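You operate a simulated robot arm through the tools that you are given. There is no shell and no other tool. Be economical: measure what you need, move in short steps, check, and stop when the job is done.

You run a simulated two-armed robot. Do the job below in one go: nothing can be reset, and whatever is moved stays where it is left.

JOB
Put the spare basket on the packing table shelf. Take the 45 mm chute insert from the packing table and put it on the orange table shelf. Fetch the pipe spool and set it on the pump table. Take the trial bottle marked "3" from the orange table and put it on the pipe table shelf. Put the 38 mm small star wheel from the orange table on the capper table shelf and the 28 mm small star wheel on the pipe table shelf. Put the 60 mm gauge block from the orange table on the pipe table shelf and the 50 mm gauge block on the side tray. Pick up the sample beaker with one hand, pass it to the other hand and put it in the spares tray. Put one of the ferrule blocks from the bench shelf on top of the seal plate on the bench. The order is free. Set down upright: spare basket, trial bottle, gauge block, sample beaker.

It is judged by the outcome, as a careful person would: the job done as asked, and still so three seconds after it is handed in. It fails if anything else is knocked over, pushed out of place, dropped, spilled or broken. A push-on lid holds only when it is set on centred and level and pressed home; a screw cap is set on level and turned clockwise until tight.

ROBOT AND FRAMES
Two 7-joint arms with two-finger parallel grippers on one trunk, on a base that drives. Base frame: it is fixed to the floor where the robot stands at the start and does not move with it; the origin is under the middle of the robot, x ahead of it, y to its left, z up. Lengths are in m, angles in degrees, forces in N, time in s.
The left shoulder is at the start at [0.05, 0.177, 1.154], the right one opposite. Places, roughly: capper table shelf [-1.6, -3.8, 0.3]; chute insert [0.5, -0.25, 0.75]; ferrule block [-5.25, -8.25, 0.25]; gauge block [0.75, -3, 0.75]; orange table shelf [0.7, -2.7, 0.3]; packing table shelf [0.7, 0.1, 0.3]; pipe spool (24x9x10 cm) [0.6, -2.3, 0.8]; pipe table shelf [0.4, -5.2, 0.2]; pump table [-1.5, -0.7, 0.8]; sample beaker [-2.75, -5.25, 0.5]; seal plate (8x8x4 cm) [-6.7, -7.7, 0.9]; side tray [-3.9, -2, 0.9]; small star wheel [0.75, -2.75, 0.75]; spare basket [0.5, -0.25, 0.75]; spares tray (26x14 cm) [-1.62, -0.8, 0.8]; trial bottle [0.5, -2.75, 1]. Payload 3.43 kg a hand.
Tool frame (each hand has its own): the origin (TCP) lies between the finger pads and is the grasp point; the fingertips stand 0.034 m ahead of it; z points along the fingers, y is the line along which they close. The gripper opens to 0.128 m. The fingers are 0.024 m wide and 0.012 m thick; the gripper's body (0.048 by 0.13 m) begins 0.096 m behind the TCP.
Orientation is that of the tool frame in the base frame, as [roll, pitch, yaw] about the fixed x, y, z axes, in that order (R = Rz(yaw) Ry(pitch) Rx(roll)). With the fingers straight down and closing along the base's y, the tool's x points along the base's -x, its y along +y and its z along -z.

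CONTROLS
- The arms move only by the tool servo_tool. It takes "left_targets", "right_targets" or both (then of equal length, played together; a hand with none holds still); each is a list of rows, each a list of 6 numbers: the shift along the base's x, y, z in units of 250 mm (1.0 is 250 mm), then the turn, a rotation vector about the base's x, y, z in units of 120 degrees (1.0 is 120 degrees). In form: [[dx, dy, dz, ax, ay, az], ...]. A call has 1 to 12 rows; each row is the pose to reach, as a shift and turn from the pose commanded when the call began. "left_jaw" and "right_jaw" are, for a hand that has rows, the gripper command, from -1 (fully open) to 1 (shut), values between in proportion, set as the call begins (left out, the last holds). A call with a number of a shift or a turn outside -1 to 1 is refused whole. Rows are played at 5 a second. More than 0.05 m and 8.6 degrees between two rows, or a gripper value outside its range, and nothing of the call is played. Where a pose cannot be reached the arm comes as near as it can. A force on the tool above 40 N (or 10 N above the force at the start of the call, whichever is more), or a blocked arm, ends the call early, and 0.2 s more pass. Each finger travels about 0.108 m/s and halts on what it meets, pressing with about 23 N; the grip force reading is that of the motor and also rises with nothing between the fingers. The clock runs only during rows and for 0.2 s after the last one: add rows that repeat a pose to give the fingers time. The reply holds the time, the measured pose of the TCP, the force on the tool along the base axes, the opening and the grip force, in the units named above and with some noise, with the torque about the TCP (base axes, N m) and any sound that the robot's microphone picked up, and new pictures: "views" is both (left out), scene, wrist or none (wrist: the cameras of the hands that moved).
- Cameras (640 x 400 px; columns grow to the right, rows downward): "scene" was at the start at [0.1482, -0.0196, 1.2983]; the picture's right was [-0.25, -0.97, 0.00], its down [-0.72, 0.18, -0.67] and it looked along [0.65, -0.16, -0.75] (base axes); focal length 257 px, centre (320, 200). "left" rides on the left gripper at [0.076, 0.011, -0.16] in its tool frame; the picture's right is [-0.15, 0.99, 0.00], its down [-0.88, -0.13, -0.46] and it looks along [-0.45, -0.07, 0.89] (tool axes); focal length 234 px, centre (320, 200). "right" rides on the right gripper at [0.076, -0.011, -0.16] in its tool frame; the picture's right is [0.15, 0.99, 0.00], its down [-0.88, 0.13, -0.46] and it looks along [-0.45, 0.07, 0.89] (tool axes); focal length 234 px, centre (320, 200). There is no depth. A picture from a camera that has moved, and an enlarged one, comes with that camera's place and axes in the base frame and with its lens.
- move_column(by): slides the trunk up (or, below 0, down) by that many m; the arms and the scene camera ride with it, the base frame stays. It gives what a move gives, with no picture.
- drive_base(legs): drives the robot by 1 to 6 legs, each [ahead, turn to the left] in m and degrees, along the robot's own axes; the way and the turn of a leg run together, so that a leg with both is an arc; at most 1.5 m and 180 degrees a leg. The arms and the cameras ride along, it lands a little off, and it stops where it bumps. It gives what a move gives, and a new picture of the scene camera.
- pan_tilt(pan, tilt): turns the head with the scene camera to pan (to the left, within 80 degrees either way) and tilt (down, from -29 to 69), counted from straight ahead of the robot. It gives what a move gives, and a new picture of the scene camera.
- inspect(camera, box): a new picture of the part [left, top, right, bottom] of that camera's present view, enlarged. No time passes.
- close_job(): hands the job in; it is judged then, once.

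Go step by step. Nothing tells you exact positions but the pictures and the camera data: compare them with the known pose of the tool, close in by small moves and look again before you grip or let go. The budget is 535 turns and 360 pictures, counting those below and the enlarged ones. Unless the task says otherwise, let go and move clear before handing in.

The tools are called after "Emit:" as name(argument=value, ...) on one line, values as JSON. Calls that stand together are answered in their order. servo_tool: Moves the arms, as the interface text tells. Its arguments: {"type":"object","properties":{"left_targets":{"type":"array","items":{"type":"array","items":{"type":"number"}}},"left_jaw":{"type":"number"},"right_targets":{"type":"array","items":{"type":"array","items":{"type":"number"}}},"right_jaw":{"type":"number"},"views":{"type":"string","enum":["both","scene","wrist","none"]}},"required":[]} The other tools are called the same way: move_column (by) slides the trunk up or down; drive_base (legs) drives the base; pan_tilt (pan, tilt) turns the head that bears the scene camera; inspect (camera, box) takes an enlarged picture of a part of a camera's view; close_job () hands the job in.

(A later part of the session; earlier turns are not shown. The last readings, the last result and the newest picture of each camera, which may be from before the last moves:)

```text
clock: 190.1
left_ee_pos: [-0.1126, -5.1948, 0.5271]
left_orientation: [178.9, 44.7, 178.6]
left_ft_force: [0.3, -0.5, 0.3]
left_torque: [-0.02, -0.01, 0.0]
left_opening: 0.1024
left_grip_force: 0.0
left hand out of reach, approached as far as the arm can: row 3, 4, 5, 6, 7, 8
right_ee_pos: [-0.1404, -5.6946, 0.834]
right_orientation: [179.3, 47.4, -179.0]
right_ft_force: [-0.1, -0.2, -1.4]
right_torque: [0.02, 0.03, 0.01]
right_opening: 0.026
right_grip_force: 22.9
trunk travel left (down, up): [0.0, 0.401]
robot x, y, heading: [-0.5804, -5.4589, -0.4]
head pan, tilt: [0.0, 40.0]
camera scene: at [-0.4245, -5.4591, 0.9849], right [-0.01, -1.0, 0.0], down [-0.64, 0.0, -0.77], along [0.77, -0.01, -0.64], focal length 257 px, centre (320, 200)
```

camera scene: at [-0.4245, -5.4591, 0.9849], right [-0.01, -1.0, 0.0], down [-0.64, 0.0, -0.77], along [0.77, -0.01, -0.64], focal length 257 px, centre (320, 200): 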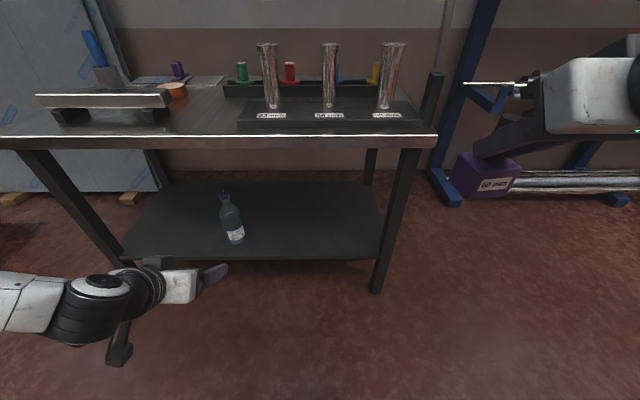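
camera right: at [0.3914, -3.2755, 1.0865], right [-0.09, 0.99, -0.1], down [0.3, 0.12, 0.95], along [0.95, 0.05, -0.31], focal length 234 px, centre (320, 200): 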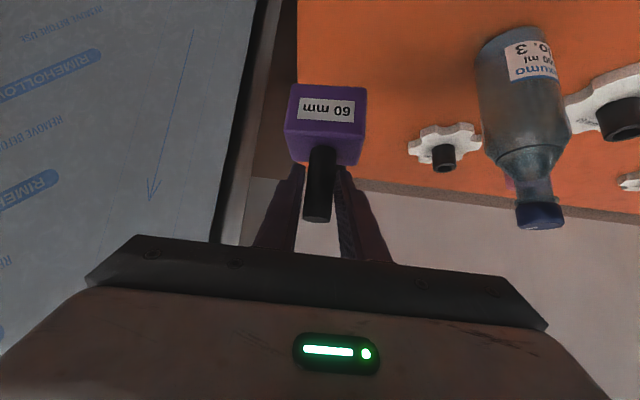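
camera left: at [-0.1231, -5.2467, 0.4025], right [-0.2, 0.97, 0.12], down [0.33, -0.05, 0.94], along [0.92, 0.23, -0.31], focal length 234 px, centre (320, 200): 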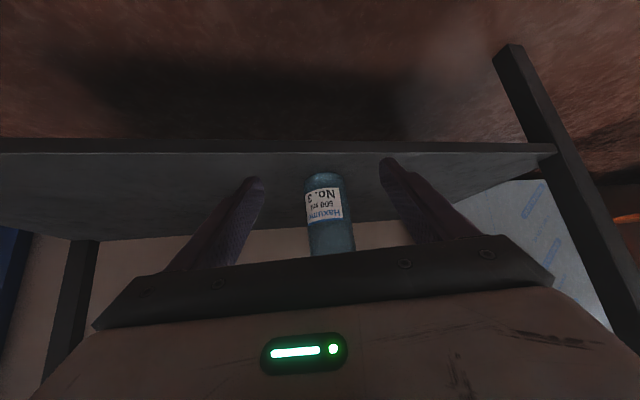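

Emit:
servo_tool(right_targets=[[0.02, 0.06, -0.18, 0, 0, 0], [0.04, 0.12, -0.36, 0, 0, 0], [0.06, 0.2, -0.52, 0, 0, 0], [0.08, 0.28, -0.68, 0, 0, 0], [0.1, 0.36, -0.84, 0, 0, 0], [0.12, 0.44, -1.0, 0, 0, 0]], views="none")

Emit:
servo_tool(right_targets=[[0.04, 0.12, -0.14, 0, 0, 0], [0.08, 0.24, -0.28, 0, 0, 0], [0.12, 0.36, -0.42, 0, 0, 0], [0.16, 0.48, -0.56, 0, 0, 0], [0.2, 0.52, -0.64, 0, 0, 0]], views="both")

```text
clock: 191.5
left_ee_pos: [-0.1112, -5.1942, 0.5264]
left_orientation: [178.8, 44.7, 178.8]
left_ft_force: [0.5, 0.5, 0.3]
left_torque: [-0.01, 0.0, 0.0]
left_opening: 0.1025
left_grip_force: 0.0
right_ee_pos: [-0.1112, -5.5808, 0.5782]
right_orientation: [179.4, 47.3, -179.0]
right_ft_force: [0.0, 0.5, -1.8]
right_torque: [0.0, 0.04, 0.0]
right_opening: 0.026
right_grip_force: 22.9
trunk travel left (down, up): [0.0, 0.401]
robot x, y, heading: [-0.581, -5.4593, -0.6]
head pan, tilt: [0.0, 40.0]
```

```text
clock: 192.7
left_ee_pos: [-0.1111, -5.1946, 0.5271]
left_orientation: [178.7, 44.7, 178.7]
left_ft_force: [0.3, -0.1, 0.3]
left_torque: [-0.03, -0.01, 0.0]
left_opening: 0.1025
left_grip_force: 0.1
right_ee_pos: [-0.0587, -5.4544, 0.4188]
right_orientation: [179.3, 47.3, -179.1]
right_ft_force: [0.0, 0.1, -2.0]
right_torque: [0.01, 0.04, 0.01]
right_opening: 0.0264
right_grip_force: 23.2
trunk travel left (down, up): [0.0, 0.401]
robot x, y, heading: [-0.5831, -5.4601, -0.4]
head pan, tilt: [0.0, 40.0]
camera scene: at [-0.4246, -5.459, 0.9849], right [-0.01, -1.0, 0.0], down [-0.64, 0.0, -0.77], along [0.77, -0.01, -0.64], focal length 257 px, centre (320, 200)
camera right: at [-0.2268, -5.4696, 0.47], right [-0.12, 0.99, -0.1], down [0.26, 0.13, 0.96], along [0.96, 0.09, -0.27], focal length 234 px, centre (320, 200)
```

scene: 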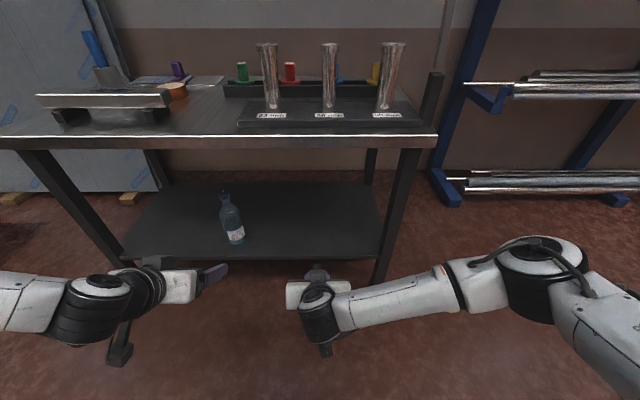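
right: 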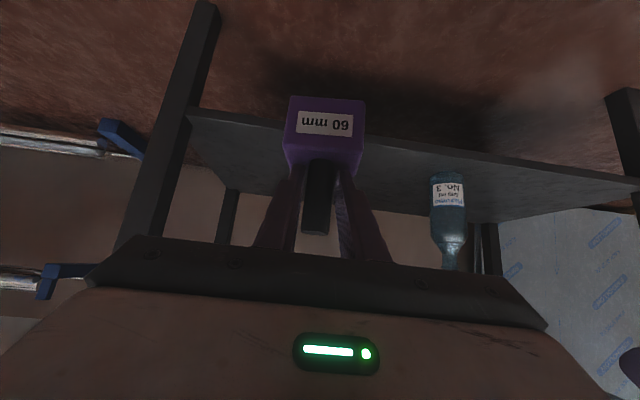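

Emit:
drive_base(legs=[[0.17, 0]])

Emit:
servo_tool(right_targets=[[0.16, 0.01, -0.02, 0, 0, 0], [0.32, 0.02, -0.05, 0, 0, 0], [0.46, 0.03, -0.08, 0, 0, 0], [0.56, 0.03, -0.12, 0, 0, 0]], views="both")

```text
clock: 194.2
left_ee_pos: [0.0587, -5.1972, 0.5283]
left_orientation: [178.8, 44.6, 178.6]
left_ft_force: [-0.8, 0.8, 0.0]
left_torque: [-0.03, 0.01, -0.01]
left_opening: 0.1022
left_grip_force: 0.1
right_ee_pos: [0.1087, -5.4569, 0.4186]
right_orientation: [179.2, 47.3, -179.1]
right_ft_force: [-0.3, -0.5, -2.3]
right_torque: [-0.02, 0.07, 0.05]
right_opening: 0.0265
right_grip_force: 23.1
trunk travel left (down, up): [0.0, 0.401]
robot x, y, heading: [-0.4156, -5.4573, -0.4]
head pan, tilt: [0.0, 40.0]
camera scene: at [-0.255, -5.4607, 0.9849], right [-0.01, -1.0, 0.0], down [-0.64, 0.01, -0.77], along [0.77, -0.01, -0.64], focal length 257 px, centre (320, 200)
```

scene: 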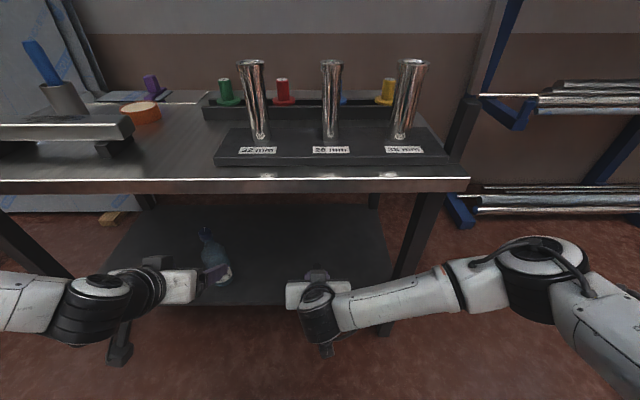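

```text
clock: 195.2
left_ee_pos: [0.0592, -5.1971, 0.5264]
left_orientation: [178.8, 44.7, 178.6]
left_ft_force: [0.1, -0.4, -0.1]
left_torque: [-0.02, -0.01, 0.02]
left_opening: 0.1022
left_grip_force: 0.1
right_ee_pos: [0.2513, -5.4488, 0.3891]
right_orientation: [179.4, 47.1, -179.1]
right_ft_force: [-0.6, 0.2, -1.6]
right_torque: [0.0, 0.04, -0.02]
right_opening: 0.0261
right_grip_force: 23.3
trunk travel left (down, up): [0.0, 0.401]
robot x, y, heading: [-0.4107, -5.4578, -0.2]
head pan, tilt: [0.0, 40.0]
camera scene: at [-0.2549, -5.4607, 0.9849], right [-0.01, -1.0, 0.0], down [-0.64, 0.01, -0.77], along [0.77, -0.01, -0.64], focal length 257 px, centre (320, 200)
camera right: at [0.0834, -5.4644, 0.4409], right [-0.12, 0.99, -0.1], down [0.26, 0.13, 0.96], along [0.96, 0.09, -0.27], focal length 234 px, centre (320, 200)
```

scene: 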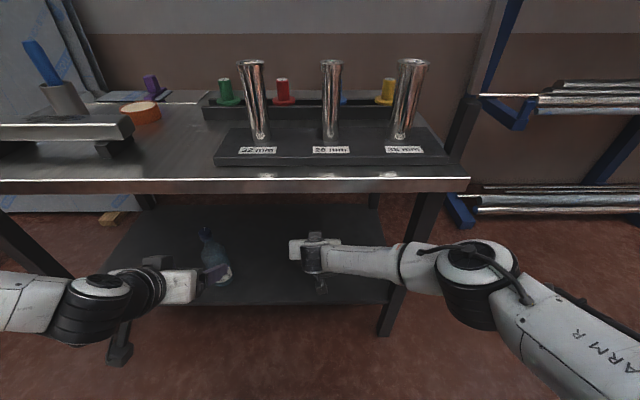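
right: 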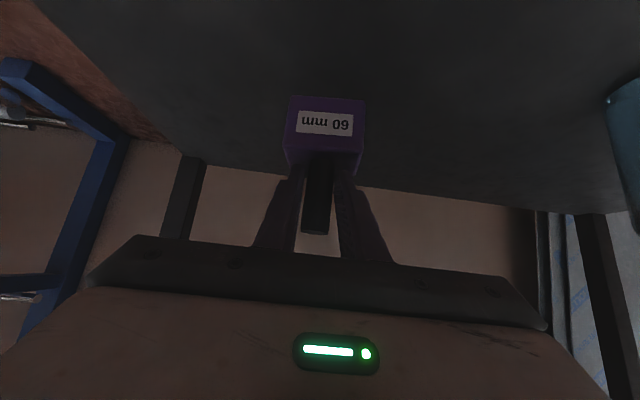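

Emit:
servo_tool(right_targets=[[0, 0, -0.06, 0, 0, 0], [0, 0, -0.1, 0, 0, 0], [0, 0, -0.12, 0, 0, 0], [0, 0, -0.14, 0, 0, 0], [0, 0, -0.155, 0, 0, 0], [0, 0, -0.17, 0, 0, 0]], views="none")

```text
clock: 196.6
left_ee_pos: [0.0599, -5.1974, 0.527]
left_orientation: [178.7, 44.8, 178.6]
left_ft_force: [0.1, 0.2, -0.4]
left_torque: [-0.01, 0.03, -0.04]
left_opening: 0.1023
left_grip_force: 0.0
right_ee_pos: [0.2515, -5.4488, 0.3472]
right_orientation: [179.2, 47.3, -179.1]
right_ft_force: [0.3, 0.5, -1.6]
right_torque: [-0.01, 0.06, -0.03]
right_opening: 0.0261
right_grip_force: 22.7
trunk travel left (down, up): [0.0, 0.401]
robot x, y, heading: [-0.4076, -5.4623, -0.6]
head pan, tilt: [0.0, 40.0]
```

Emit:
servo_tool(right_targets=[[0, 0, -0.015, 0, 0, 0], [0, 0, -0.03, 0, 0, 0], [0, 0, -0.045, 0, 0, 0], [0, 0, -0.06, 0, 0, 0], [0, 0, -0.07, 0, 0, 0]], views="wrist")

```text
clock: 197.8
left_ee_pos: [0.0595, -5.1978, 0.5282]
left_orientation: [178.9, 44.8, 178.6]
left_ft_force: [1.1, 0.1, -0.5]
left_torque: [-0.05, 0.0, 0.02]
left_opening: 0.1026
left_grip_force: 0.1
right_ee_pos: [0.2535, -5.4504, 0.3317]
right_orientation: [179.3, 47.8, -179.1]
right_ft_force: [-2.4, 2.5, 13.8]
right_torque: [-0.18, 0.2, -0.03]
right_opening: 0.0264
right_grip_force: 23.3
trunk travel left (down, up): [0.0, 0.401]
robot x, y, heading: [-0.4153, -5.4569, -0.4]
head pan, tilt: [0.0, 40.0]
camera right: at [0.0847, -5.4652, 0.3834], right [-0.12, 0.99, -0.1], down [0.25, 0.13, 0.96], along [0.96, 0.09, -0.27], focal length 234 px, centre (320, 200)
```

right: 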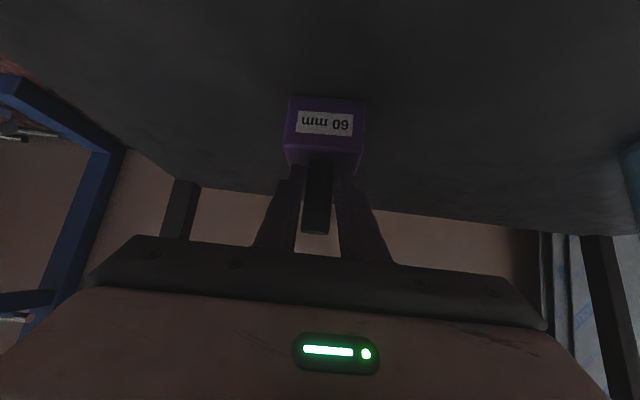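

Emit:
servo_tool(right_targets=[[0, 0, 0.006, 0, 0, 0], [0, 0, 0.006, 0, 0, 0], [0, 0, 0.006, 0, 0, 0]], right_jaw=-0.2, views="none")

Emit:
servo_tool(right_targets=[[-0.06, 0, 0.06, 0, 0, 0], [-0.16, 0, 0.16, 0, 0, 0], [-0.28, 0, 0.24, 0, 0, 0], [-0.46, 0, 0.28, 0, 0, 0]], views="both")

```text
clock: 198.6
left_ee_pos: [0.0592, -5.1978, 0.5269]
left_orientation: [178.8, 44.9, 178.6]
left_ft_force: [0.2, -0.3, -0.8]
left_torque: [0.06, 0.0, 0.02]
left_opening: 0.1025
left_grip_force: 0.0
right_ee_pos: [0.2498, -5.4477, 0.3317]
right_orientation: [179.3, 47.4, -179.0]
right_ft_force: [0.2, 4.9, 12.7]
right_torque: [-0.39, -0.26, 0.12]
right_opening: 0.0741
right_grip_force: 0.0
trunk travel left (down, up): [0.0, 0.401]
robot x, y, heading: [-0.4087, -5.4585, -0.4]
head pan, tilt: [0.0, 40.0]
```

```text
clock: 199.6
left_ee_pos: [0.0601, -5.1972, 0.5274]
left_orientation: [178.8, 44.7, 178.6]
left_ft_force: [0.8, 0.3, 0.0]
left_torque: [-0.01, 0.0, -0.02]
left_opening: 0.1022
left_grip_force: 0.1
right_ee_pos: [0.1357, -5.4504, 0.3999]
right_orientation: [179.4, 47.4, -179.2]
right_ft_force: [-1.4, -0.6, 0.3]
right_torque: [0.0, 0.01, 0.03]
right_opening: 0.077
right_grip_force: 0.0
trunk travel left (down, up): [0.0, 0.401]
robot x, y, heading: [-0.4091, -5.461, -0.6]
head pan, tilt: [0.0, 40.0]
camera scene: at [-0.255, -5.4607, 0.9849], right [-0.01, -1.0, 0.0], down [-0.64, 0.01, -0.77], along [0.77, -0.01, -0.64], focal length 257 px, centre (320, 200)
camera right: at [-0.0317, -5.466, 0.4521], right [-0.12, 0.99, -0.1], down [0.26, 0.13, 0.96], along [0.96, 0.09, -0.27], focal length 234 px, centre (320, 200)
```

scene: 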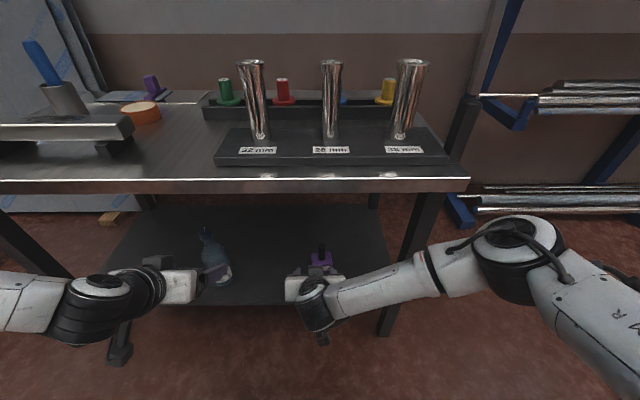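
right: 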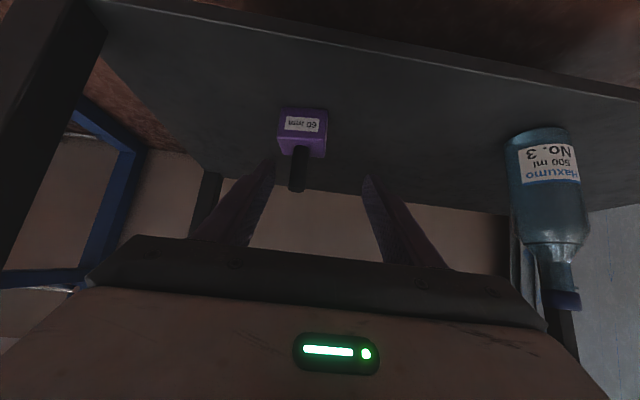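

The 60 block stands on the pipe shelf. I back off, raise the trunk, tuck both hands at carry height and return to the orange table.

Emit:
drive_base(legs=[[-0.25, 0]])

Emit:
move_column(by=0.325)

Emit:
servo_tool(right_targets=[[0, -0.08, 0.16, 0, 0, 0], [-0.04, -0.2, 0.32, 0, 0, 0], [-0.1, -0.32, 0.46, 0, 0, 0], [-0.16, -0.44, 0.6, 0, 0, 0], [-0.2, -0.5, 0.76, 0, 0, 0], [-0.2, -0.5, 0.92, 0, 0, 0], [-0.2, -0.5, 1.0, 0, 0, 0]], left_targets=[[0, 0, 0.12, 0, 0, 0], [0, 0, 0.24, 0, 0, 0], [0, 0, 0.36, 0, 0, 0], [0, 0, 0.48, 0, 0, 0], [0, 0, 0.56, 0, 0, 0], [0, 0, 0.56, 0, 0, 0], [0, 0, 0.56, 0, 0, 0]], views="none")

Emit:
drive_base(legs=[[0, 63], [1.05, 0], [0, 27], [1.5, 0]])

```text
clock: 201.4
left_ee_pos: [-0.1865, -5.1952, 0.5276]
left_orientation: [178.9, 44.6, 178.8]
left_ft_force: [-0.1, -0.1, -0.5]
left_torque: [-0.01, 0.01, -0.03]
left_opening: 0.1024
left_grip_force: 0.0
right_ee_pos: [-0.1119, -5.4486, 0.399]
right_orientation: [179.3, 47.3, -179.0]
right_ft_force: [-0.7, 0.3, -0.7]
right_torque: [0.01, 0.02, -0.01]
right_opening: 0.0767
right_grip_force: 0.3
trunk travel left (down, up): [0.0, 0.401]
robot x, y, heading: [-0.6607, -5.4567, -0.2]
head pan, tilt: [0.0, 40.0]
camera scene: at [-0.502, -5.4584, 0.9849], right [-0.01, -1.0, 0.0], down [-0.64, 0.01, -0.77], along [0.77, -0.01, -0.64], focal length 257 px, centre (320, 200)
```

scene: 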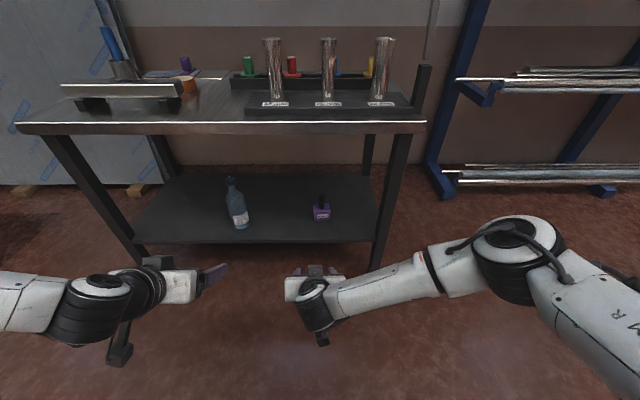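

```text
clock: 204.6
left_ee_pos: [-0.1884, -5.1952, 0.8534]
left_orientation: [178.8, 44.7, 178.6]
left_ft_force: [-0.6, -0.7, 0.1]
left_torque: [0.0, -0.02, -0.02]
left_opening: 0.1027
left_grip_force: 0.1
right_ee_pos: [-0.111, -5.447, 0.724]
right_orientation: [179.3, 47.3, -179.1]
right_ft_force: [-0.3, -0.2, -0.3]
right_torque: [0.02, 0.01, 0.04]
right_opening: 0.0765
right_grip_force: 0.1
trunk travel left (down, up): [-0.325, 0.076]
robot x, y, heading: [-0.6575, -5.4558, -0.5]
head pan, tilt: [0.0, 40.0]
```

```text
refused: row 2 steps farther than a row can; nothing moved
```

```text
clock: 221.3
left_ee_pos: [-0.461, -2.5444, 0.852]
left_orientation: [178.7, 44.7, -90.9]
left_ft_force: [0.2, 0.3, -0.7]
left_torque: [0.01, 0.01, 0.01]
left_opening: 0.1025
left_grip_force: 0.2
right_ee_pos: [-0.2085, -2.4644, 0.7247]
right_orientation: [179.3, 47.3, -88.5]
right_ft_force: [0.2, 0.5, -0.1]
right_torque: [0.01, -0.02, 0.01]
right_opening: 0.0768
right_grip_force: 0.1
trunk travel left (down, up): [-0.325, 0.076]
robot x, y, heading: [-0.1901, -3.0112, 90.2]
head pan, tilt: [0.0, 40.0]
camera scene: at [-0.1918, -2.8573, 1.3099], right [1.0, 0.0, 0.0], down [0.0, -0.64, -0.77], along [0.0, 0.77, -0.64], focal length 257 px, centre (320, 200)
```

scene: 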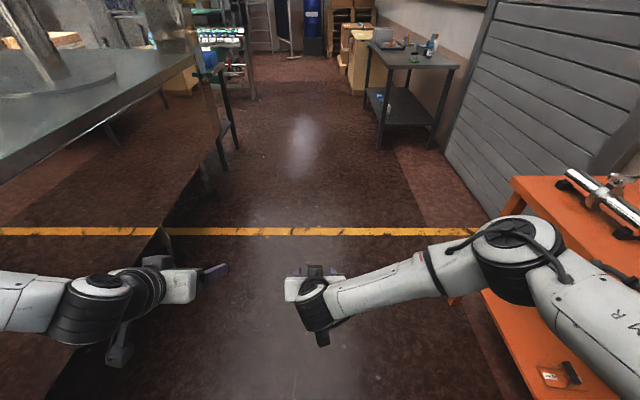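

I'm beside the orange table again. I move on a little, turn to face it and raise the hands.

Emit:
drive_base(legs=[[0.15, 0], [0, -90]])

Emit:
servo_tool(right_targets=[[0, -0.06, 0.18, 0, 0, 0], [0, -0.12, 0.36, 0, 0, 0], [-0.02, -0.18, 0.54, 0, 0, 0], [-0.04, -0.24, 0.72, 0, 0, 0], [-0.06, -0.3, 0.9, 0, 0, 0], [-0.08, -0.36, 1.0, 0, -0.0, 0]], left_targets=[[0, 0, 0.12, 0, 0, 0], [0, 0, 0.24, 0, 0, 0], [0, 0, 0.36, 0, 0, 0], [0, 0, 0.48, 0, 0, 0], [0, 0, 0.56, 0, 0, 0], [0, 0, 0.56, 0, 0, 0]], right_jaw=-1, left_jaw=-1, views="scene")

```text
clock: 226.6
left_ee_pos: [0.2856, -2.613, 0.8514]
left_orientation: [178.8, 44.7, 176.8]
left_ft_force: [-0.1, -0.4, 0.0]
left_torque: [0.01, -0.02, -0.02]
left_opening: 0.1023
left_grip_force: 0.1
right_ee_pos: [0.3531, -2.8708, 0.7248]
right_orientation: [179.2, 47.3, 179.1]
right_ft_force: [-0.8, 0.0, 0.1]
right_torque: [0.0, 0.02, 0.01]
right_opening: 0.0769
right_grip_force: 0.1
trunk travel left (down, up): [-0.325, 0.076]
robot x, y, heading: [-0.1972, -2.8616, -2.4]
head pan, tilt: [0.0, 40.0]
camera scene: at [-0.0369, -2.8675, 1.3099], right [-0.04, -1.0, 0.0], down [-0.64, 0.03, -0.77], along [0.77, -0.03, -0.64], focal length 257 px, centre (320, 200)
```

scene: 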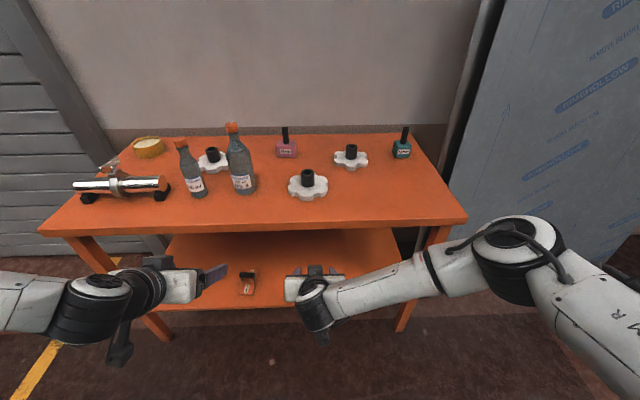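

```text
clock: 228.0
left_ee_pos: [0.2876, -2.6151, 0.9922]
left_orientation: [178.7, 44.6, 176.8]
left_ft_force: [-0.4, -0.1, -0.5]
left_torque: [0.02, 0.0, 0.01]
left_opening: 0.128
left_grip_force: 0.0
right_ee_pos: [0.335, -2.9587, 0.9755]
right_orientation: [179.2, 47.2, 179.2]
right_ft_force: [0.3, 0.0, 0.7]
right_torque: [0.0, 0.0, 0.0]
right_opening: 0.1281
right_grip_force: 0.1
trunk travel left (down, up): [-0.325, 0.076]
robot x, y, heading: [-0.1938, -2.8617, -2.3]
head pan, tilt: [0.0, 40.0]
camera scene: at [-0.0371, -2.8677, 1.31], right [-0.04, -1.0, 0.0], down [-0.64, 0.03, -0.77], along [0.77, -0.03, -0.64], focal length 257 px, centre (320, 200)
```

scene: 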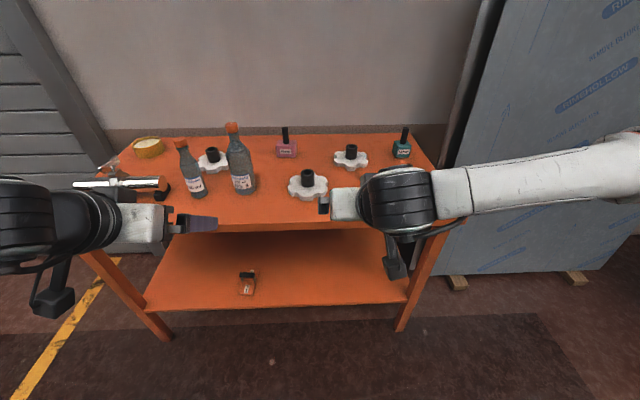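

Emit:
inspect(camera="scene", box=[280, 130, 380, 205])

Emit:
inspect(camera="scene", box=[180, 130, 260, 190])

```text
5.33 times, centred on (330, 168) of scene
camera zoom: at [-0.0371, -2.8677, 1.31], right [-0.04, -1.0, 0.0], down [-0.64, 0.03, -0.77], along [0.77, -0.03, -0.64], focal length 1370 px, centre (267, 373)
```

zoom: 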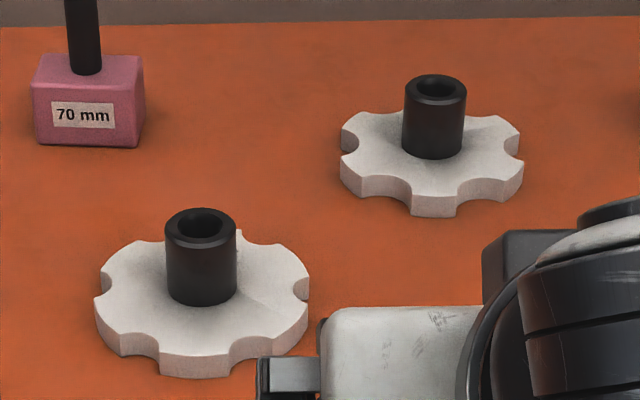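

```text
6.67 times, centred on (220, 160) of scene
camera zoom: at [-0.0371, -2.8677, 1.31], right [-0.04, -1.0, 0.0], down [-0.64, 0.03, -0.77], along [0.77, -0.03, -0.64], focal length 1713 px, centre (987, 467)
```

zoom: 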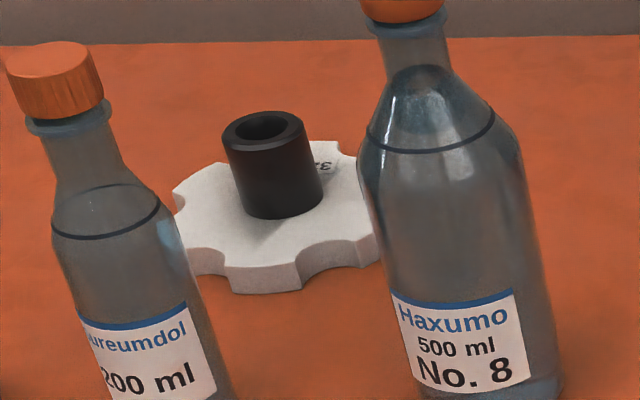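

The left one reads like "32", so the middle one is probably 38; I'll verify closer. First I lift the left hand, drive nearer and take the 28 mm wheel (hub near (0.66, -2.855)) with the right hand.

Emit:
servo_tool(left_targets=[[0, 0, 0.18, 0, 0, 0], [0, 0, 0.36, 0, 0, 0], [0, 0, 0.54, 0, 0, 0], [0, 0, 0.7, 0, 0, 0]], views="none")

Emit:
drive_base(legs=[[0.22, 2]])

Emit:
servo_tool(right_targets=[[0.04, 0.18, 0.04, 0, 0.018, 0], [0.08, 0.38, 0.04, 0, 0.018, 0], [0.08, 0.38, 0.04, 0, 0.018, 0]], views="wrist")

```text
clock: 229.0
left_ee_pos: [0.2847, -2.6141, 1.1664]
left_orientation: [178.8, 44.6, 176.8]
left_ft_force: [0.1, 0.5, -0.2]
left_torque: [0.0, 0.0, -0.03]
left_opening: 0.1283
left_grip_force: 0.1
right_ee_pos: [0.3375, -2.959, 0.9746]
right_orientation: [179.3, 47.3, 179.2]
right_ft_force: [0.2, 0.3, -0.3]
right_torque: [0.0, 0.02, 0.01]
right_opening: 0.1282
right_grip_force: 0.0
trunk travel left (down, up): [-0.325, 0.076]
robot x, y, heading: [-0.1935, -2.8608, -2.5]
head pan, tilt: [0.0, 40.0]
```

```text
clock: 230.7
left_ee_pos: [0.4964, -2.6035, 1.1661]
left_orientation: [178.8, 44.5, 178.7]
left_ft_force: [0.6, -0.1, 0.1]
left_torque: [0.03, 0.01, -0.01]
left_opening: 0.128
left_grip_force: 0.1
right_ee_pos: [0.5594, -2.9466, 0.9751]
right_orientation: [179.3, 47.2, -179.1]
right_ft_force: [-0.3, -0.6, 0.6]
right_torque: [0.01, -0.01, -0.02]
right_opening: 0.1282
right_grip_force: 0.1
trunk travel left (down, up): [-0.325, 0.076]
robot x, y, heading: [0.0285, -2.8679, -0.5]
head pan, tilt: [0.0, 40.0]
camera scene: at [0.1828, -2.8678, 1.3098], right [-0.01, -1.0, 0.0], down [-0.64, 0.01, -0.77], along [0.77, -0.01, -0.64], focal length 257 px, centre (320, 200)
```

scene: 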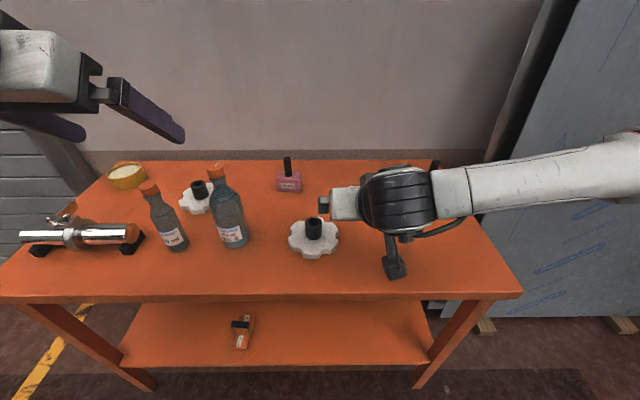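

```text
refused: row 2 steps farther than a row can; nothing moved
```

Emit:
servo_tool(right_targets=[[0.04, 0.12, 0.04, 0, 0.018, 0], [0.08, 0.24, 0.04, 0, 0.018, 0], [0.1, 0.37, 0.04, 0, 0.018, 0], [0.1, 0.37, 0.04, 0, 0.018, 0]], views="wrist")

```text
clock: 231.7
left_ee_pos: [0.4964, -2.6044, 1.1671]
left_orientation: [178.8, 44.8, 178.6]
left_ft_force: [-0.7, -0.5, 0.7]
left_torque: [0.0, -0.01, 0.03]
left_opening: 0.128
left_grip_force: 0.1
right_ee_pos: [0.584, -2.8524, 0.9871]
right_orientation: [179.2, 45.2, -179.0]
right_ft_force: [-0.4, 0.7, -0.5]
right_torque: [-0.01, -0.01, 0.0]
right_opening: 0.1279
right_grip_force: 0.2
trunk travel left (down, up): [-0.325, 0.076]
robot x, y, heading: [0.0294, -2.8676, -0.6]
head pan, tilt: [0.0, 40.0]
camera right: at [0.4181, -2.8679, 1.0448], right [-0.13, 0.99, -0.09], down [0.3, 0.13, 0.95], along [0.95, 0.09, -0.31], focal length 234 px, centre (320, 200)
```

right: 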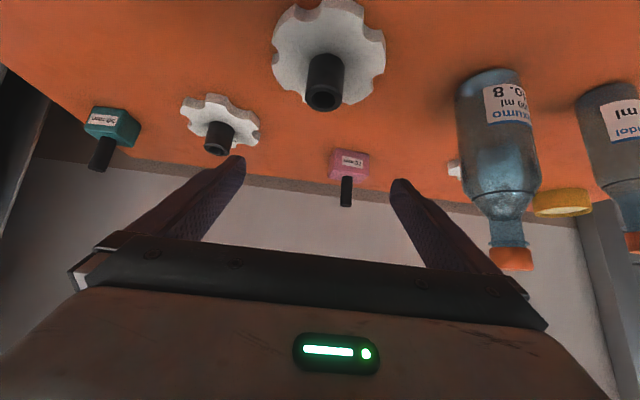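

Emit:
servo_tool(right_targets=[[0.06, -0.02, -0.14, 0, 0, 0], [0.12, -0.02, -0.28, 0, 0, 0], [0.17, -0.02, -0.42, 0, 0, 0], [0.17, -0.02, -0.42, 0, 0, 0]], views="wrist")

```text
clock: 232.7
left_ee_pos: [0.4959, -2.605, 1.1675]
left_orientation: [178.8, 44.7, 178.6]
left_ft_force: [-0.2, 0.2, 0.7]
left_torque: [0.01, 0.01, 0.0]
left_opening: 0.1283
left_grip_force: 0.0
right_ee_pos: [0.6255, -2.8581, 0.8787]
right_orientation: [179.3, 45.1, -179.2]
right_ft_force: [-0.2, 0.2, 0.0]
right_torque: [0.0, 0.0, 0.0]
right_opening: 0.128
right_grip_force: 0.0
trunk travel left (down, up): [-0.325, 0.076]
robot x, y, heading: [0.0245, -2.8716, -0.6]
head pan, tilt: [0.0, 40.0]
camera right: at [0.4598, -2.8731, 0.9366], right [-0.13, 0.99, -0.09], down [0.29, 0.13, 0.95], along [0.95, 0.09, -0.31], focal length 234 px, centre (320, 200)
```

right: 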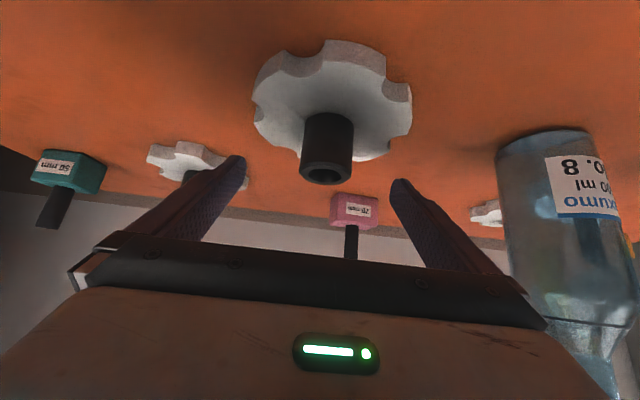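

The 28 mm hub top is at (0.626, -2.855, 0.859). I settle the pads around it and grip.

Emit:
servo_tool(right_targets=[[-0.02, 0.008, -0.06, 0, 0, 0], [-0.036, 0.008, -0.112, 0, 0, 0], [-0.036, 0.008, -0.112, 0, 0, 0]], views="wrist")

Emit:
servo_tool(right_targets=[[0, 0, 0, 0, 0, 0], [0, 0, 0, 0, 0, 0], [0, 0, 0, 0, 0, 0], [0, 0, 0, 0, 0, 0]], right_jaw=1, views="none")

Emit:
servo_tool(right_targets=[[0, 0, 0.08, 0, 0, 0], [0, 0, 0.2, 0, 0, 0], [0, 0, 0.35, 0, 0, 0], [0, 0, 0.5, 0, 0, 0]], views="both")

```text
clock: 233.4
left_ee_pos: [0.4964, -2.604, 1.1671]
left_orientation: [178.9, 44.7, 178.6]
left_ft_force: [0.1, 0.4, 0.2]
left_torque: [-0.01, -0.02, -0.02]
left_opening: 0.1282
left_grip_force: 0.1
right_ee_pos: [0.6171, -2.8561, 0.8519]
right_orientation: [179.1, 45.1, -179.1]
right_ft_force: [0.6, -0.9, -0.2]
right_torque: [0.0, 0.02, 0.0]
right_opening: 0.128
right_grip_force: 0.1
trunk travel left (down, up): [-0.325, 0.076]
robot x, y, heading: [0.0285, -2.8651, -0.7]
head pan, tilt: [0.0, 40.0]
camera right: at [0.4512, -2.8711, 0.9102], right [-0.13, 0.99, -0.09], down [0.3, 0.13, 0.95], along [0.95, 0.09, -0.31], focal length 234 px, centre (320, 200)
```

right: 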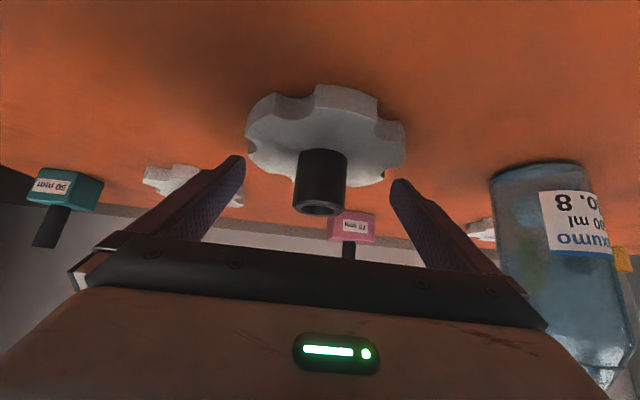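

```text
clock: 234.4
left_ee_pos: [0.4958, -2.6045, 1.1671]
left_orientation: [178.8, 44.7, 178.6]
left_ft_force: [-0.2, 0.7, -0.7]
left_torque: [0.01, 0.04, -0.03]
left_opening: 0.1277
left_grip_force: 0.0
right_ee_pos: [0.6167, -2.856, 0.8529]
right_orientation: [179.2, 45.3, -179.1]
right_ft_force: [-1.7, -1.0, 3.0]
right_torque: [-0.35, 0.11, -0.03]
right_opening: 0.0476
right_grip_force: 22.7
trunk travel left (down, up): [-0.325, 0.076]
robot x, y, heading: [0.0254, -2.8629, -0.6]
head pan, tilt: [0.0, 40.0]
```

```text
clock: 235.4
left_ee_pos: [0.4962, -2.6041, 1.1655]
left_orientation: [178.8, 44.8, 178.6]
left_ft_force: [-0.1, 0.1, 0.1]
left_torque: [0.02, -0.02, 0.02]
left_opening: 0.1281
left_grip_force: 0.0
right_ee_pos: [0.6188, -2.8573, 0.9774]
right_orientation: [179.2, 45.2, -179.1]
right_ft_force: [0.5, -0.3, -2.9]
right_torque: [0.08, 0.01, 0.0]
right_opening: 0.0465
right_grip_force: 22.9
trunk travel left (down, up): [-0.325, 0.076]
robot x, y, heading: [0.0222, -2.8708, -0.4]
head pan, tilt: [0.0, 40.0]
camera scene: at [0.1821, -2.8678, 1.3099], right [-0.01, -1.0, 0.0], down [-0.64, 0.01, -0.77], along [0.77, -0.01, -0.64], focal length 257 px, centre (320, 200)
camera right: at [0.4534, -2.872, 1.0356], right [-0.13, 0.99, -0.1], down [0.3, 0.13, 0.95], along [0.95, 0.09, -0.31], focal length 234 px, centre (320, 200)
```

scene: 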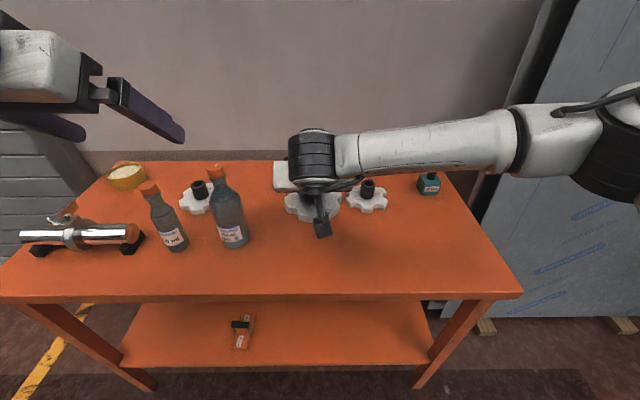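
right: 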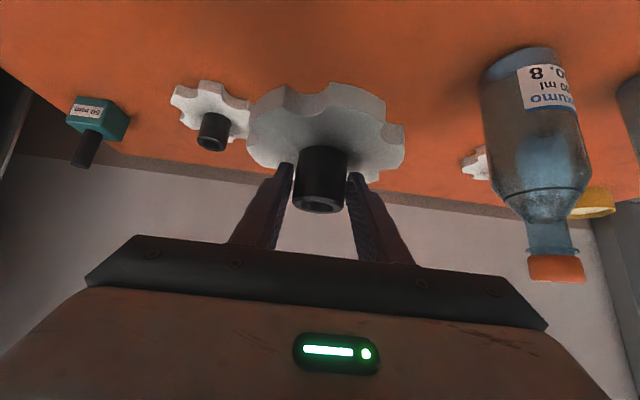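

The 28 mm wheel is held. I back off and shift right so the left hand can reach the middle wheel and read its marking.

Emit:
servo_tool(right_targets=[[-0.12, -0.08, 0.06, 0, 0, 0], [-0.24, -0.18, 0.12, 0, 0, 0], [-0.36, -0.3, 0.18, 0, 0, 0], [-0.44, -0.44, 0.24, 0, 0, 0]], views="none")

Emit:
drive_base(legs=[[-0.35, 0], [0, -90], [0.23, 0], [0, 90], [0.4, 0]])

```text
clock: 236.4
left_ee_pos: [0.4963, -2.6045, 1.1672]
left_orientation: [178.7, 44.7, 178.6]
left_ft_force: [0.1, -0.4, 0.4]
left_torque: [-0.06, 0.0, 0.05]
left_opening: 0.1283
left_grip_force: 0.0
right_ee_pos: [0.5057, -2.9668, 1.0382]
right_orientation: [179.2, 45.1, -179.1]
right_ft_force: [-0.1, -0.6, -2.9]
right_torque: [0.0, 0.04, 0.04]
right_opening: 0.0418
right_grip_force: 22.9
trunk travel left (down, up): [-0.325, 0.076]
robot x, y, heading: [0.0259, -2.868, -0.6]
head pan, tilt: [0.0, 40.0]
```

```text
clock: 249.8
left_ee_pos: [0.5496, -2.867, 1.1657]
left_orientation: [178.8, 44.6, 176.2]
left_ft_force: [0.0, -0.8, -0.3]
left_torque: [-0.01, 0.03, 0.0]
left_opening: 0.128
left_grip_force: 0.1
right_ee_pos: [0.5456, -3.2271, 1.0376]
right_orientation: [179.3, 45.2, 178.5]
right_ft_force: [0.4, -0.7, -3.7]
right_torque: [0.02, 0.04, 0.02]
right_opening: 0.0418
right_grip_force: 22.7
trunk travel left (down, up): [-0.325, 0.076]
robot x, y, heading: [0.0685, -3.1087, -2.9]
head pan, tilt: [0.0, 40.0]
camera scene: at [0.2255, -3.1166, 1.3098], right [-0.05, -1.0, 0.0], down [-0.64, 0.03, -0.77], along [0.76, -0.04, -0.64], focal length 257 px, centre (320, 200)
```

scene: 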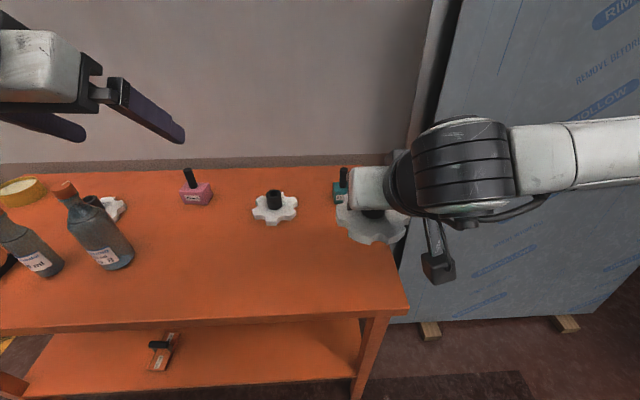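

Emit:
servo_tool(left_targets=[[0.1, -0.1, -0.11, 0, 0, 0], [0.2, -0.18, -0.22, 0, 0, 0], [0.3, -0.27, -0.33, 0, 0, 0], [0.4, -0.36, -0.44, 0, 0, 0], [0.5, -0.45, -0.55, 0, 0, 0], [0.55, -0.53, -0.66, 0, 0, 0]], right_targets=[[0, 0, 0, 0, 0, 0], [0, 0, 0, 0, 0, 0], [0, 0, 0, 0, 0, 0], [0, 0, 0, 0, 0, 0], [0, 0, 0, 0, 0, 0], [0, 0, 0, 0, 0, 0]], views="wrist")

```text
clock: 251.2
left_ee_pos: [0.6877, -3.0006, 1.0008]
left_orientation: [178.8, 44.6, 176.3]
left_ft_force: [0.4, -0.3, 0.9]
left_torque: [-0.05, 0.03, 0.06]
left_opening: 0.128
left_grip_force: 0.1
right_ee_pos: [0.5447, -3.2279, 1.0374]
right_orientation: [179.2, 45.1, 178.5]
right_ft_force: [0.1, 0.3, -3.0]
right_torque: [0.02, 0.03, -0.02]
right_opening: 0.0416
right_grip_force: 23.2
trunk travel left (down, up): [-0.325, 0.076]
robot x, y, heading: [0.0658, -3.1073, -2.6]
head pan, tilt: [0.0, 40.0]
camera right: at [0.3788, -3.2364, 1.0956], right [-0.09, 0.99, -0.09], down [0.3, 0.12, 0.95], along [0.95, 0.05, -0.31], focal length 234 px, centre (320, 200)
camera left: at [0.522, -2.9809, 1.0621], right [0.15, 0.98, 0.12], down [0.3, -0.16, 0.94], along [0.94, -0.11, -0.32], focal length 234 px, centre (320, 200)
```

right: 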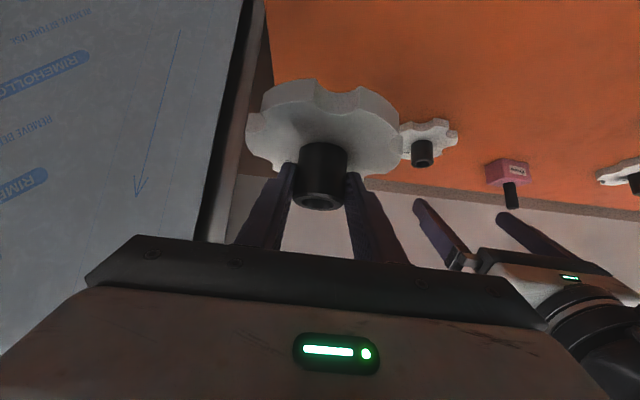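
left: 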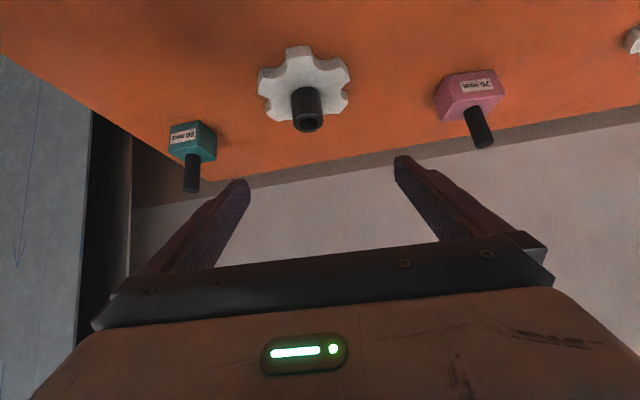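

Emit:
servo_tool(left_targets=[[0.1, -0.02, -0.14, 0, 0, 0], [0.2, -0.04, -0.28, 0, 0, 0], [0.3, -0.06, -0.4, 0, 0, 0], [0.33, -0.06, -0.44, 0, 0, 0]], views="wrist")

```text
clock: 252.2
left_ee_pos: [0.7677, -3.0144, 0.8905]
left_orientation: [178.8, 44.8, 176.3]
left_ft_force: [0.4, 0.2, 0.1]
left_torque: [-0.02, -0.04, 0.01]
left_opening: 0.1279
left_grip_force: 0.0
right_ee_pos: [0.5443, -3.2293, 1.0374]
right_orientation: [179.3, 45.0, 178.5]
right_ft_force: [0.1, -0.2, -3.8]
right_torque: [-0.04, 0.02, 0.01]
right_opening: 0.0418
right_grip_force: 23.8
trunk travel left (down, up): [-0.325, 0.076]
robot x, y, heading: [0.0713, -3.1117, -2.7]
head pan, tilt: [0.0, 40.0]
camera left: at [0.604, -2.9958, 0.9514], right [0.16, 0.98, 0.12], down [0.3, -0.16, 0.94], along [0.94, -0.11, -0.32], focal length 234 px, centre (320, 200)
```

left: 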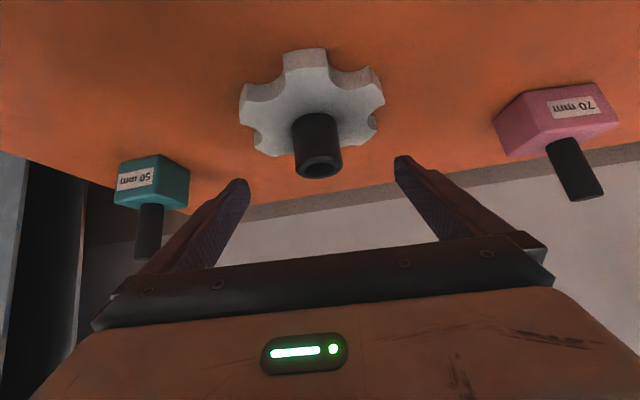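

Emit:
inspect(camera="scene", box=[80, 180, 144, 230])

Emit:
inspect(camera="scene", box=[240, 175, 312, 230])

```text
8.00 times, centred on (112, 205) of scene
camera zoom: at [0.2251, -3.1165, 1.3099], right [-0.05, -1.0, 0.0], down [-0.64, 0.03, -0.77], along [0.76, -0.04, -0.64], focal length 2056 px, centre (1984, 160)
```

zoom: 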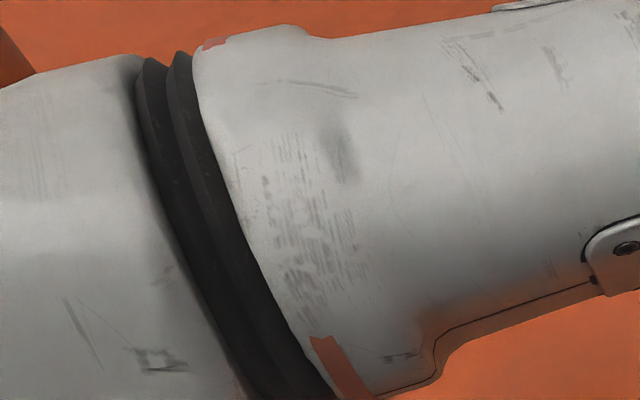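

```text
7.27 times, centred on (276, 202) of scene
camera zoom: at [0.2251, -3.1165, 1.3099], right [-0.05, -1.0, 0.0], down [-0.64, 0.03, -0.77], along [0.76, -0.04, -0.64], focal length 1869 px, centre (640, 182)
```

zoom: 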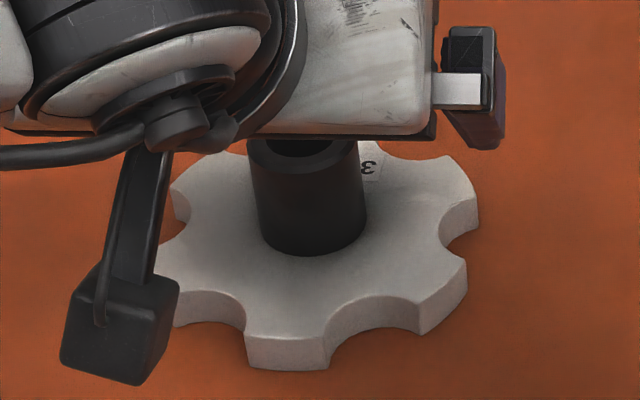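

The middle wheel's marking begins with a 3 and its pockets measure about 38 mm. I grip its hub at (0.783, -3.015), lift it and read the number before going on.

Emit:
servo_tool(left_targets=[[0.01, 0, -0.08, 0, 0, 0], [0.02, 0, -0.152, 0, 0, 0], [0.02, 0, -0.152, 0, 0, 0]], views="wrist")

Emit:
servo_tool(left_targets=[[0, 0, 0, 0, 0, 0], [0, 0, 0, 0, 0, 0], [0, 0, 0, 0, 0, 0], [0, 0, 0, 0, 0, 0]], left_jaw=1, views="none")

Emit:
servo_tool(left_targets=[[0, 0, 0.1, 0, 0, 0], [0, 0, 0.25, 0, 0, 0], [-0.1, 0, 0.36, 0, 0, 0], [-0.2, 0, 0.46, 0, 0, 0], [-0.36, 0.0, 0.5, 0, 0, 0]], views="both")

```text
clock: 253.0
left_ee_pos: [0.7766, -3.0142, 0.8524]
left_orientation: [178.9, 44.7, 176.2]
left_ft_force: [0.1, 0.9, 0.6]
left_torque: [0.02, 0.0, -0.03]
left_opening: 0.128
left_grip_force: 0.0
right_ee_pos: [0.5445, -3.2282, 1.0366]
right_orientation: [179.3, 45.1, 178.4]
right_ft_force: [-0.7, 0.1, -2.5]
right_torque: [-0.01, 0.04, -0.02]
right_opening: 0.0418
right_grip_force: 23.2
trunk travel left (down, up): [-0.325, 0.076]
robot x, y, heading: [0.0631, -3.1094, -3.0]
head pan, tilt: [0.0, 40.0]
camera left: at [0.6099, -2.9953, 0.9128], right [0.16, 0.98, 0.12], down [0.3, -0.16, 0.94], along [0.94, -0.11, -0.32], focal length 234 px, centre (320, 200)
```

left: 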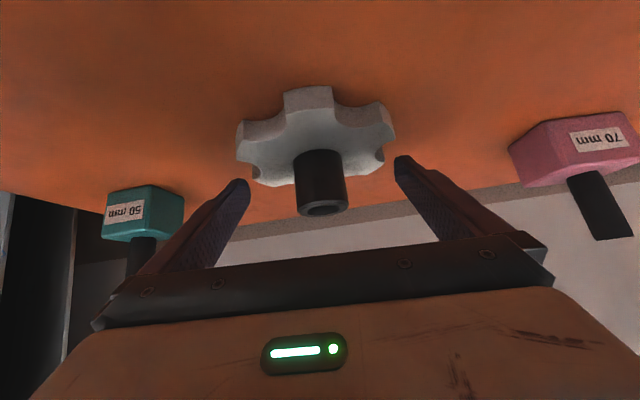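

```text
clock: 254.0
left_ee_pos: [0.7757, -3.0129, 0.8528]
left_orientation: [178.9, 44.7, 176.2]
left_ft_force: [-0.8, -0.4, 3.4]
left_torque: [-0.35, 0.13, 0.0]
left_opening: 0.0472
left_grip_force: 22.8
right_ee_pos: [0.5447, -3.2278, 1.0359]
right_orientation: [179.3, 45.1, 178.5]
right_ft_force: [-0.2, -0.2, -3.2]
right_torque: [0.0, 0.04, -0.03]
right_opening: 0.0415
right_grip_force: 23.1
trunk travel left (down, up): [-0.325, 0.076]
robot x, y, heading: [0.0684, -3.1064, -2.7]
head pan, tilt: [0.0, 40.0]
```

```text
clock: 255.2
left_ee_pos: [0.687, -3.0137, 0.9769]
left_orientation: [178.9, 44.7, 176.3]
left_ft_force: [-0.1, -0.2, -2.8]
left_torque: [-0.01, 0.03, 0.0]
left_opening: 0.0471
left_grip_force: 23.1
right_ee_pos: [0.5438, -3.228, 1.0364]
right_orientation: [179.3, 45.1, 178.5]
right_ft_force: [-0.4, 0.3, -2.6]
right_torque: [0.02, 0.03, 0.0]
right_opening: 0.042
right_grip_force: 22.7
trunk travel left (down, up): [-0.325, 0.076]
robot x, y, heading: [0.0688, -3.1056, -3.1]
head pan, tilt: [0.0, 40.0]
camera scene: at [0.2249, -3.1164, 1.3099], right [-0.05, -1.0, 0.0], down [-0.64, 0.03, -0.77], along [0.77, -0.04, -0.64], focal length 257 px, centre (320, 200)
camera left: at [0.5197, -2.9945, 1.0373], right [0.15, 0.98, 0.12], down [0.3, -0.16, 0.94], along [0.94, -0.11, -0.32], focal length 234 px, centre (320, 200)
```

scene: 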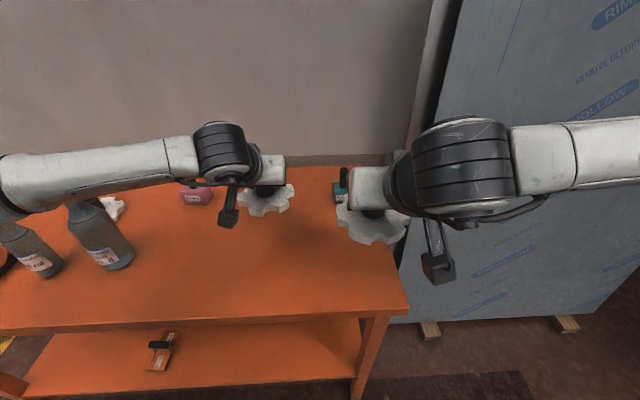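
left: 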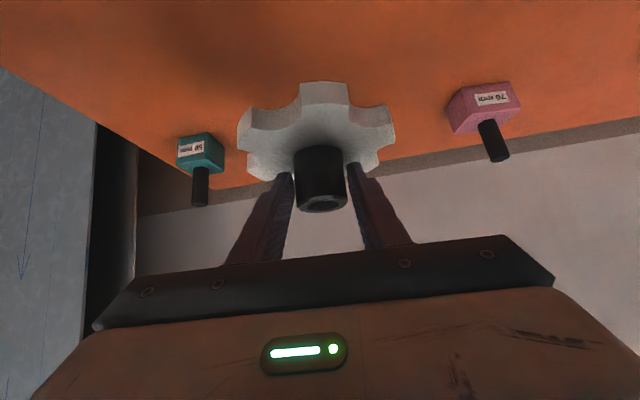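

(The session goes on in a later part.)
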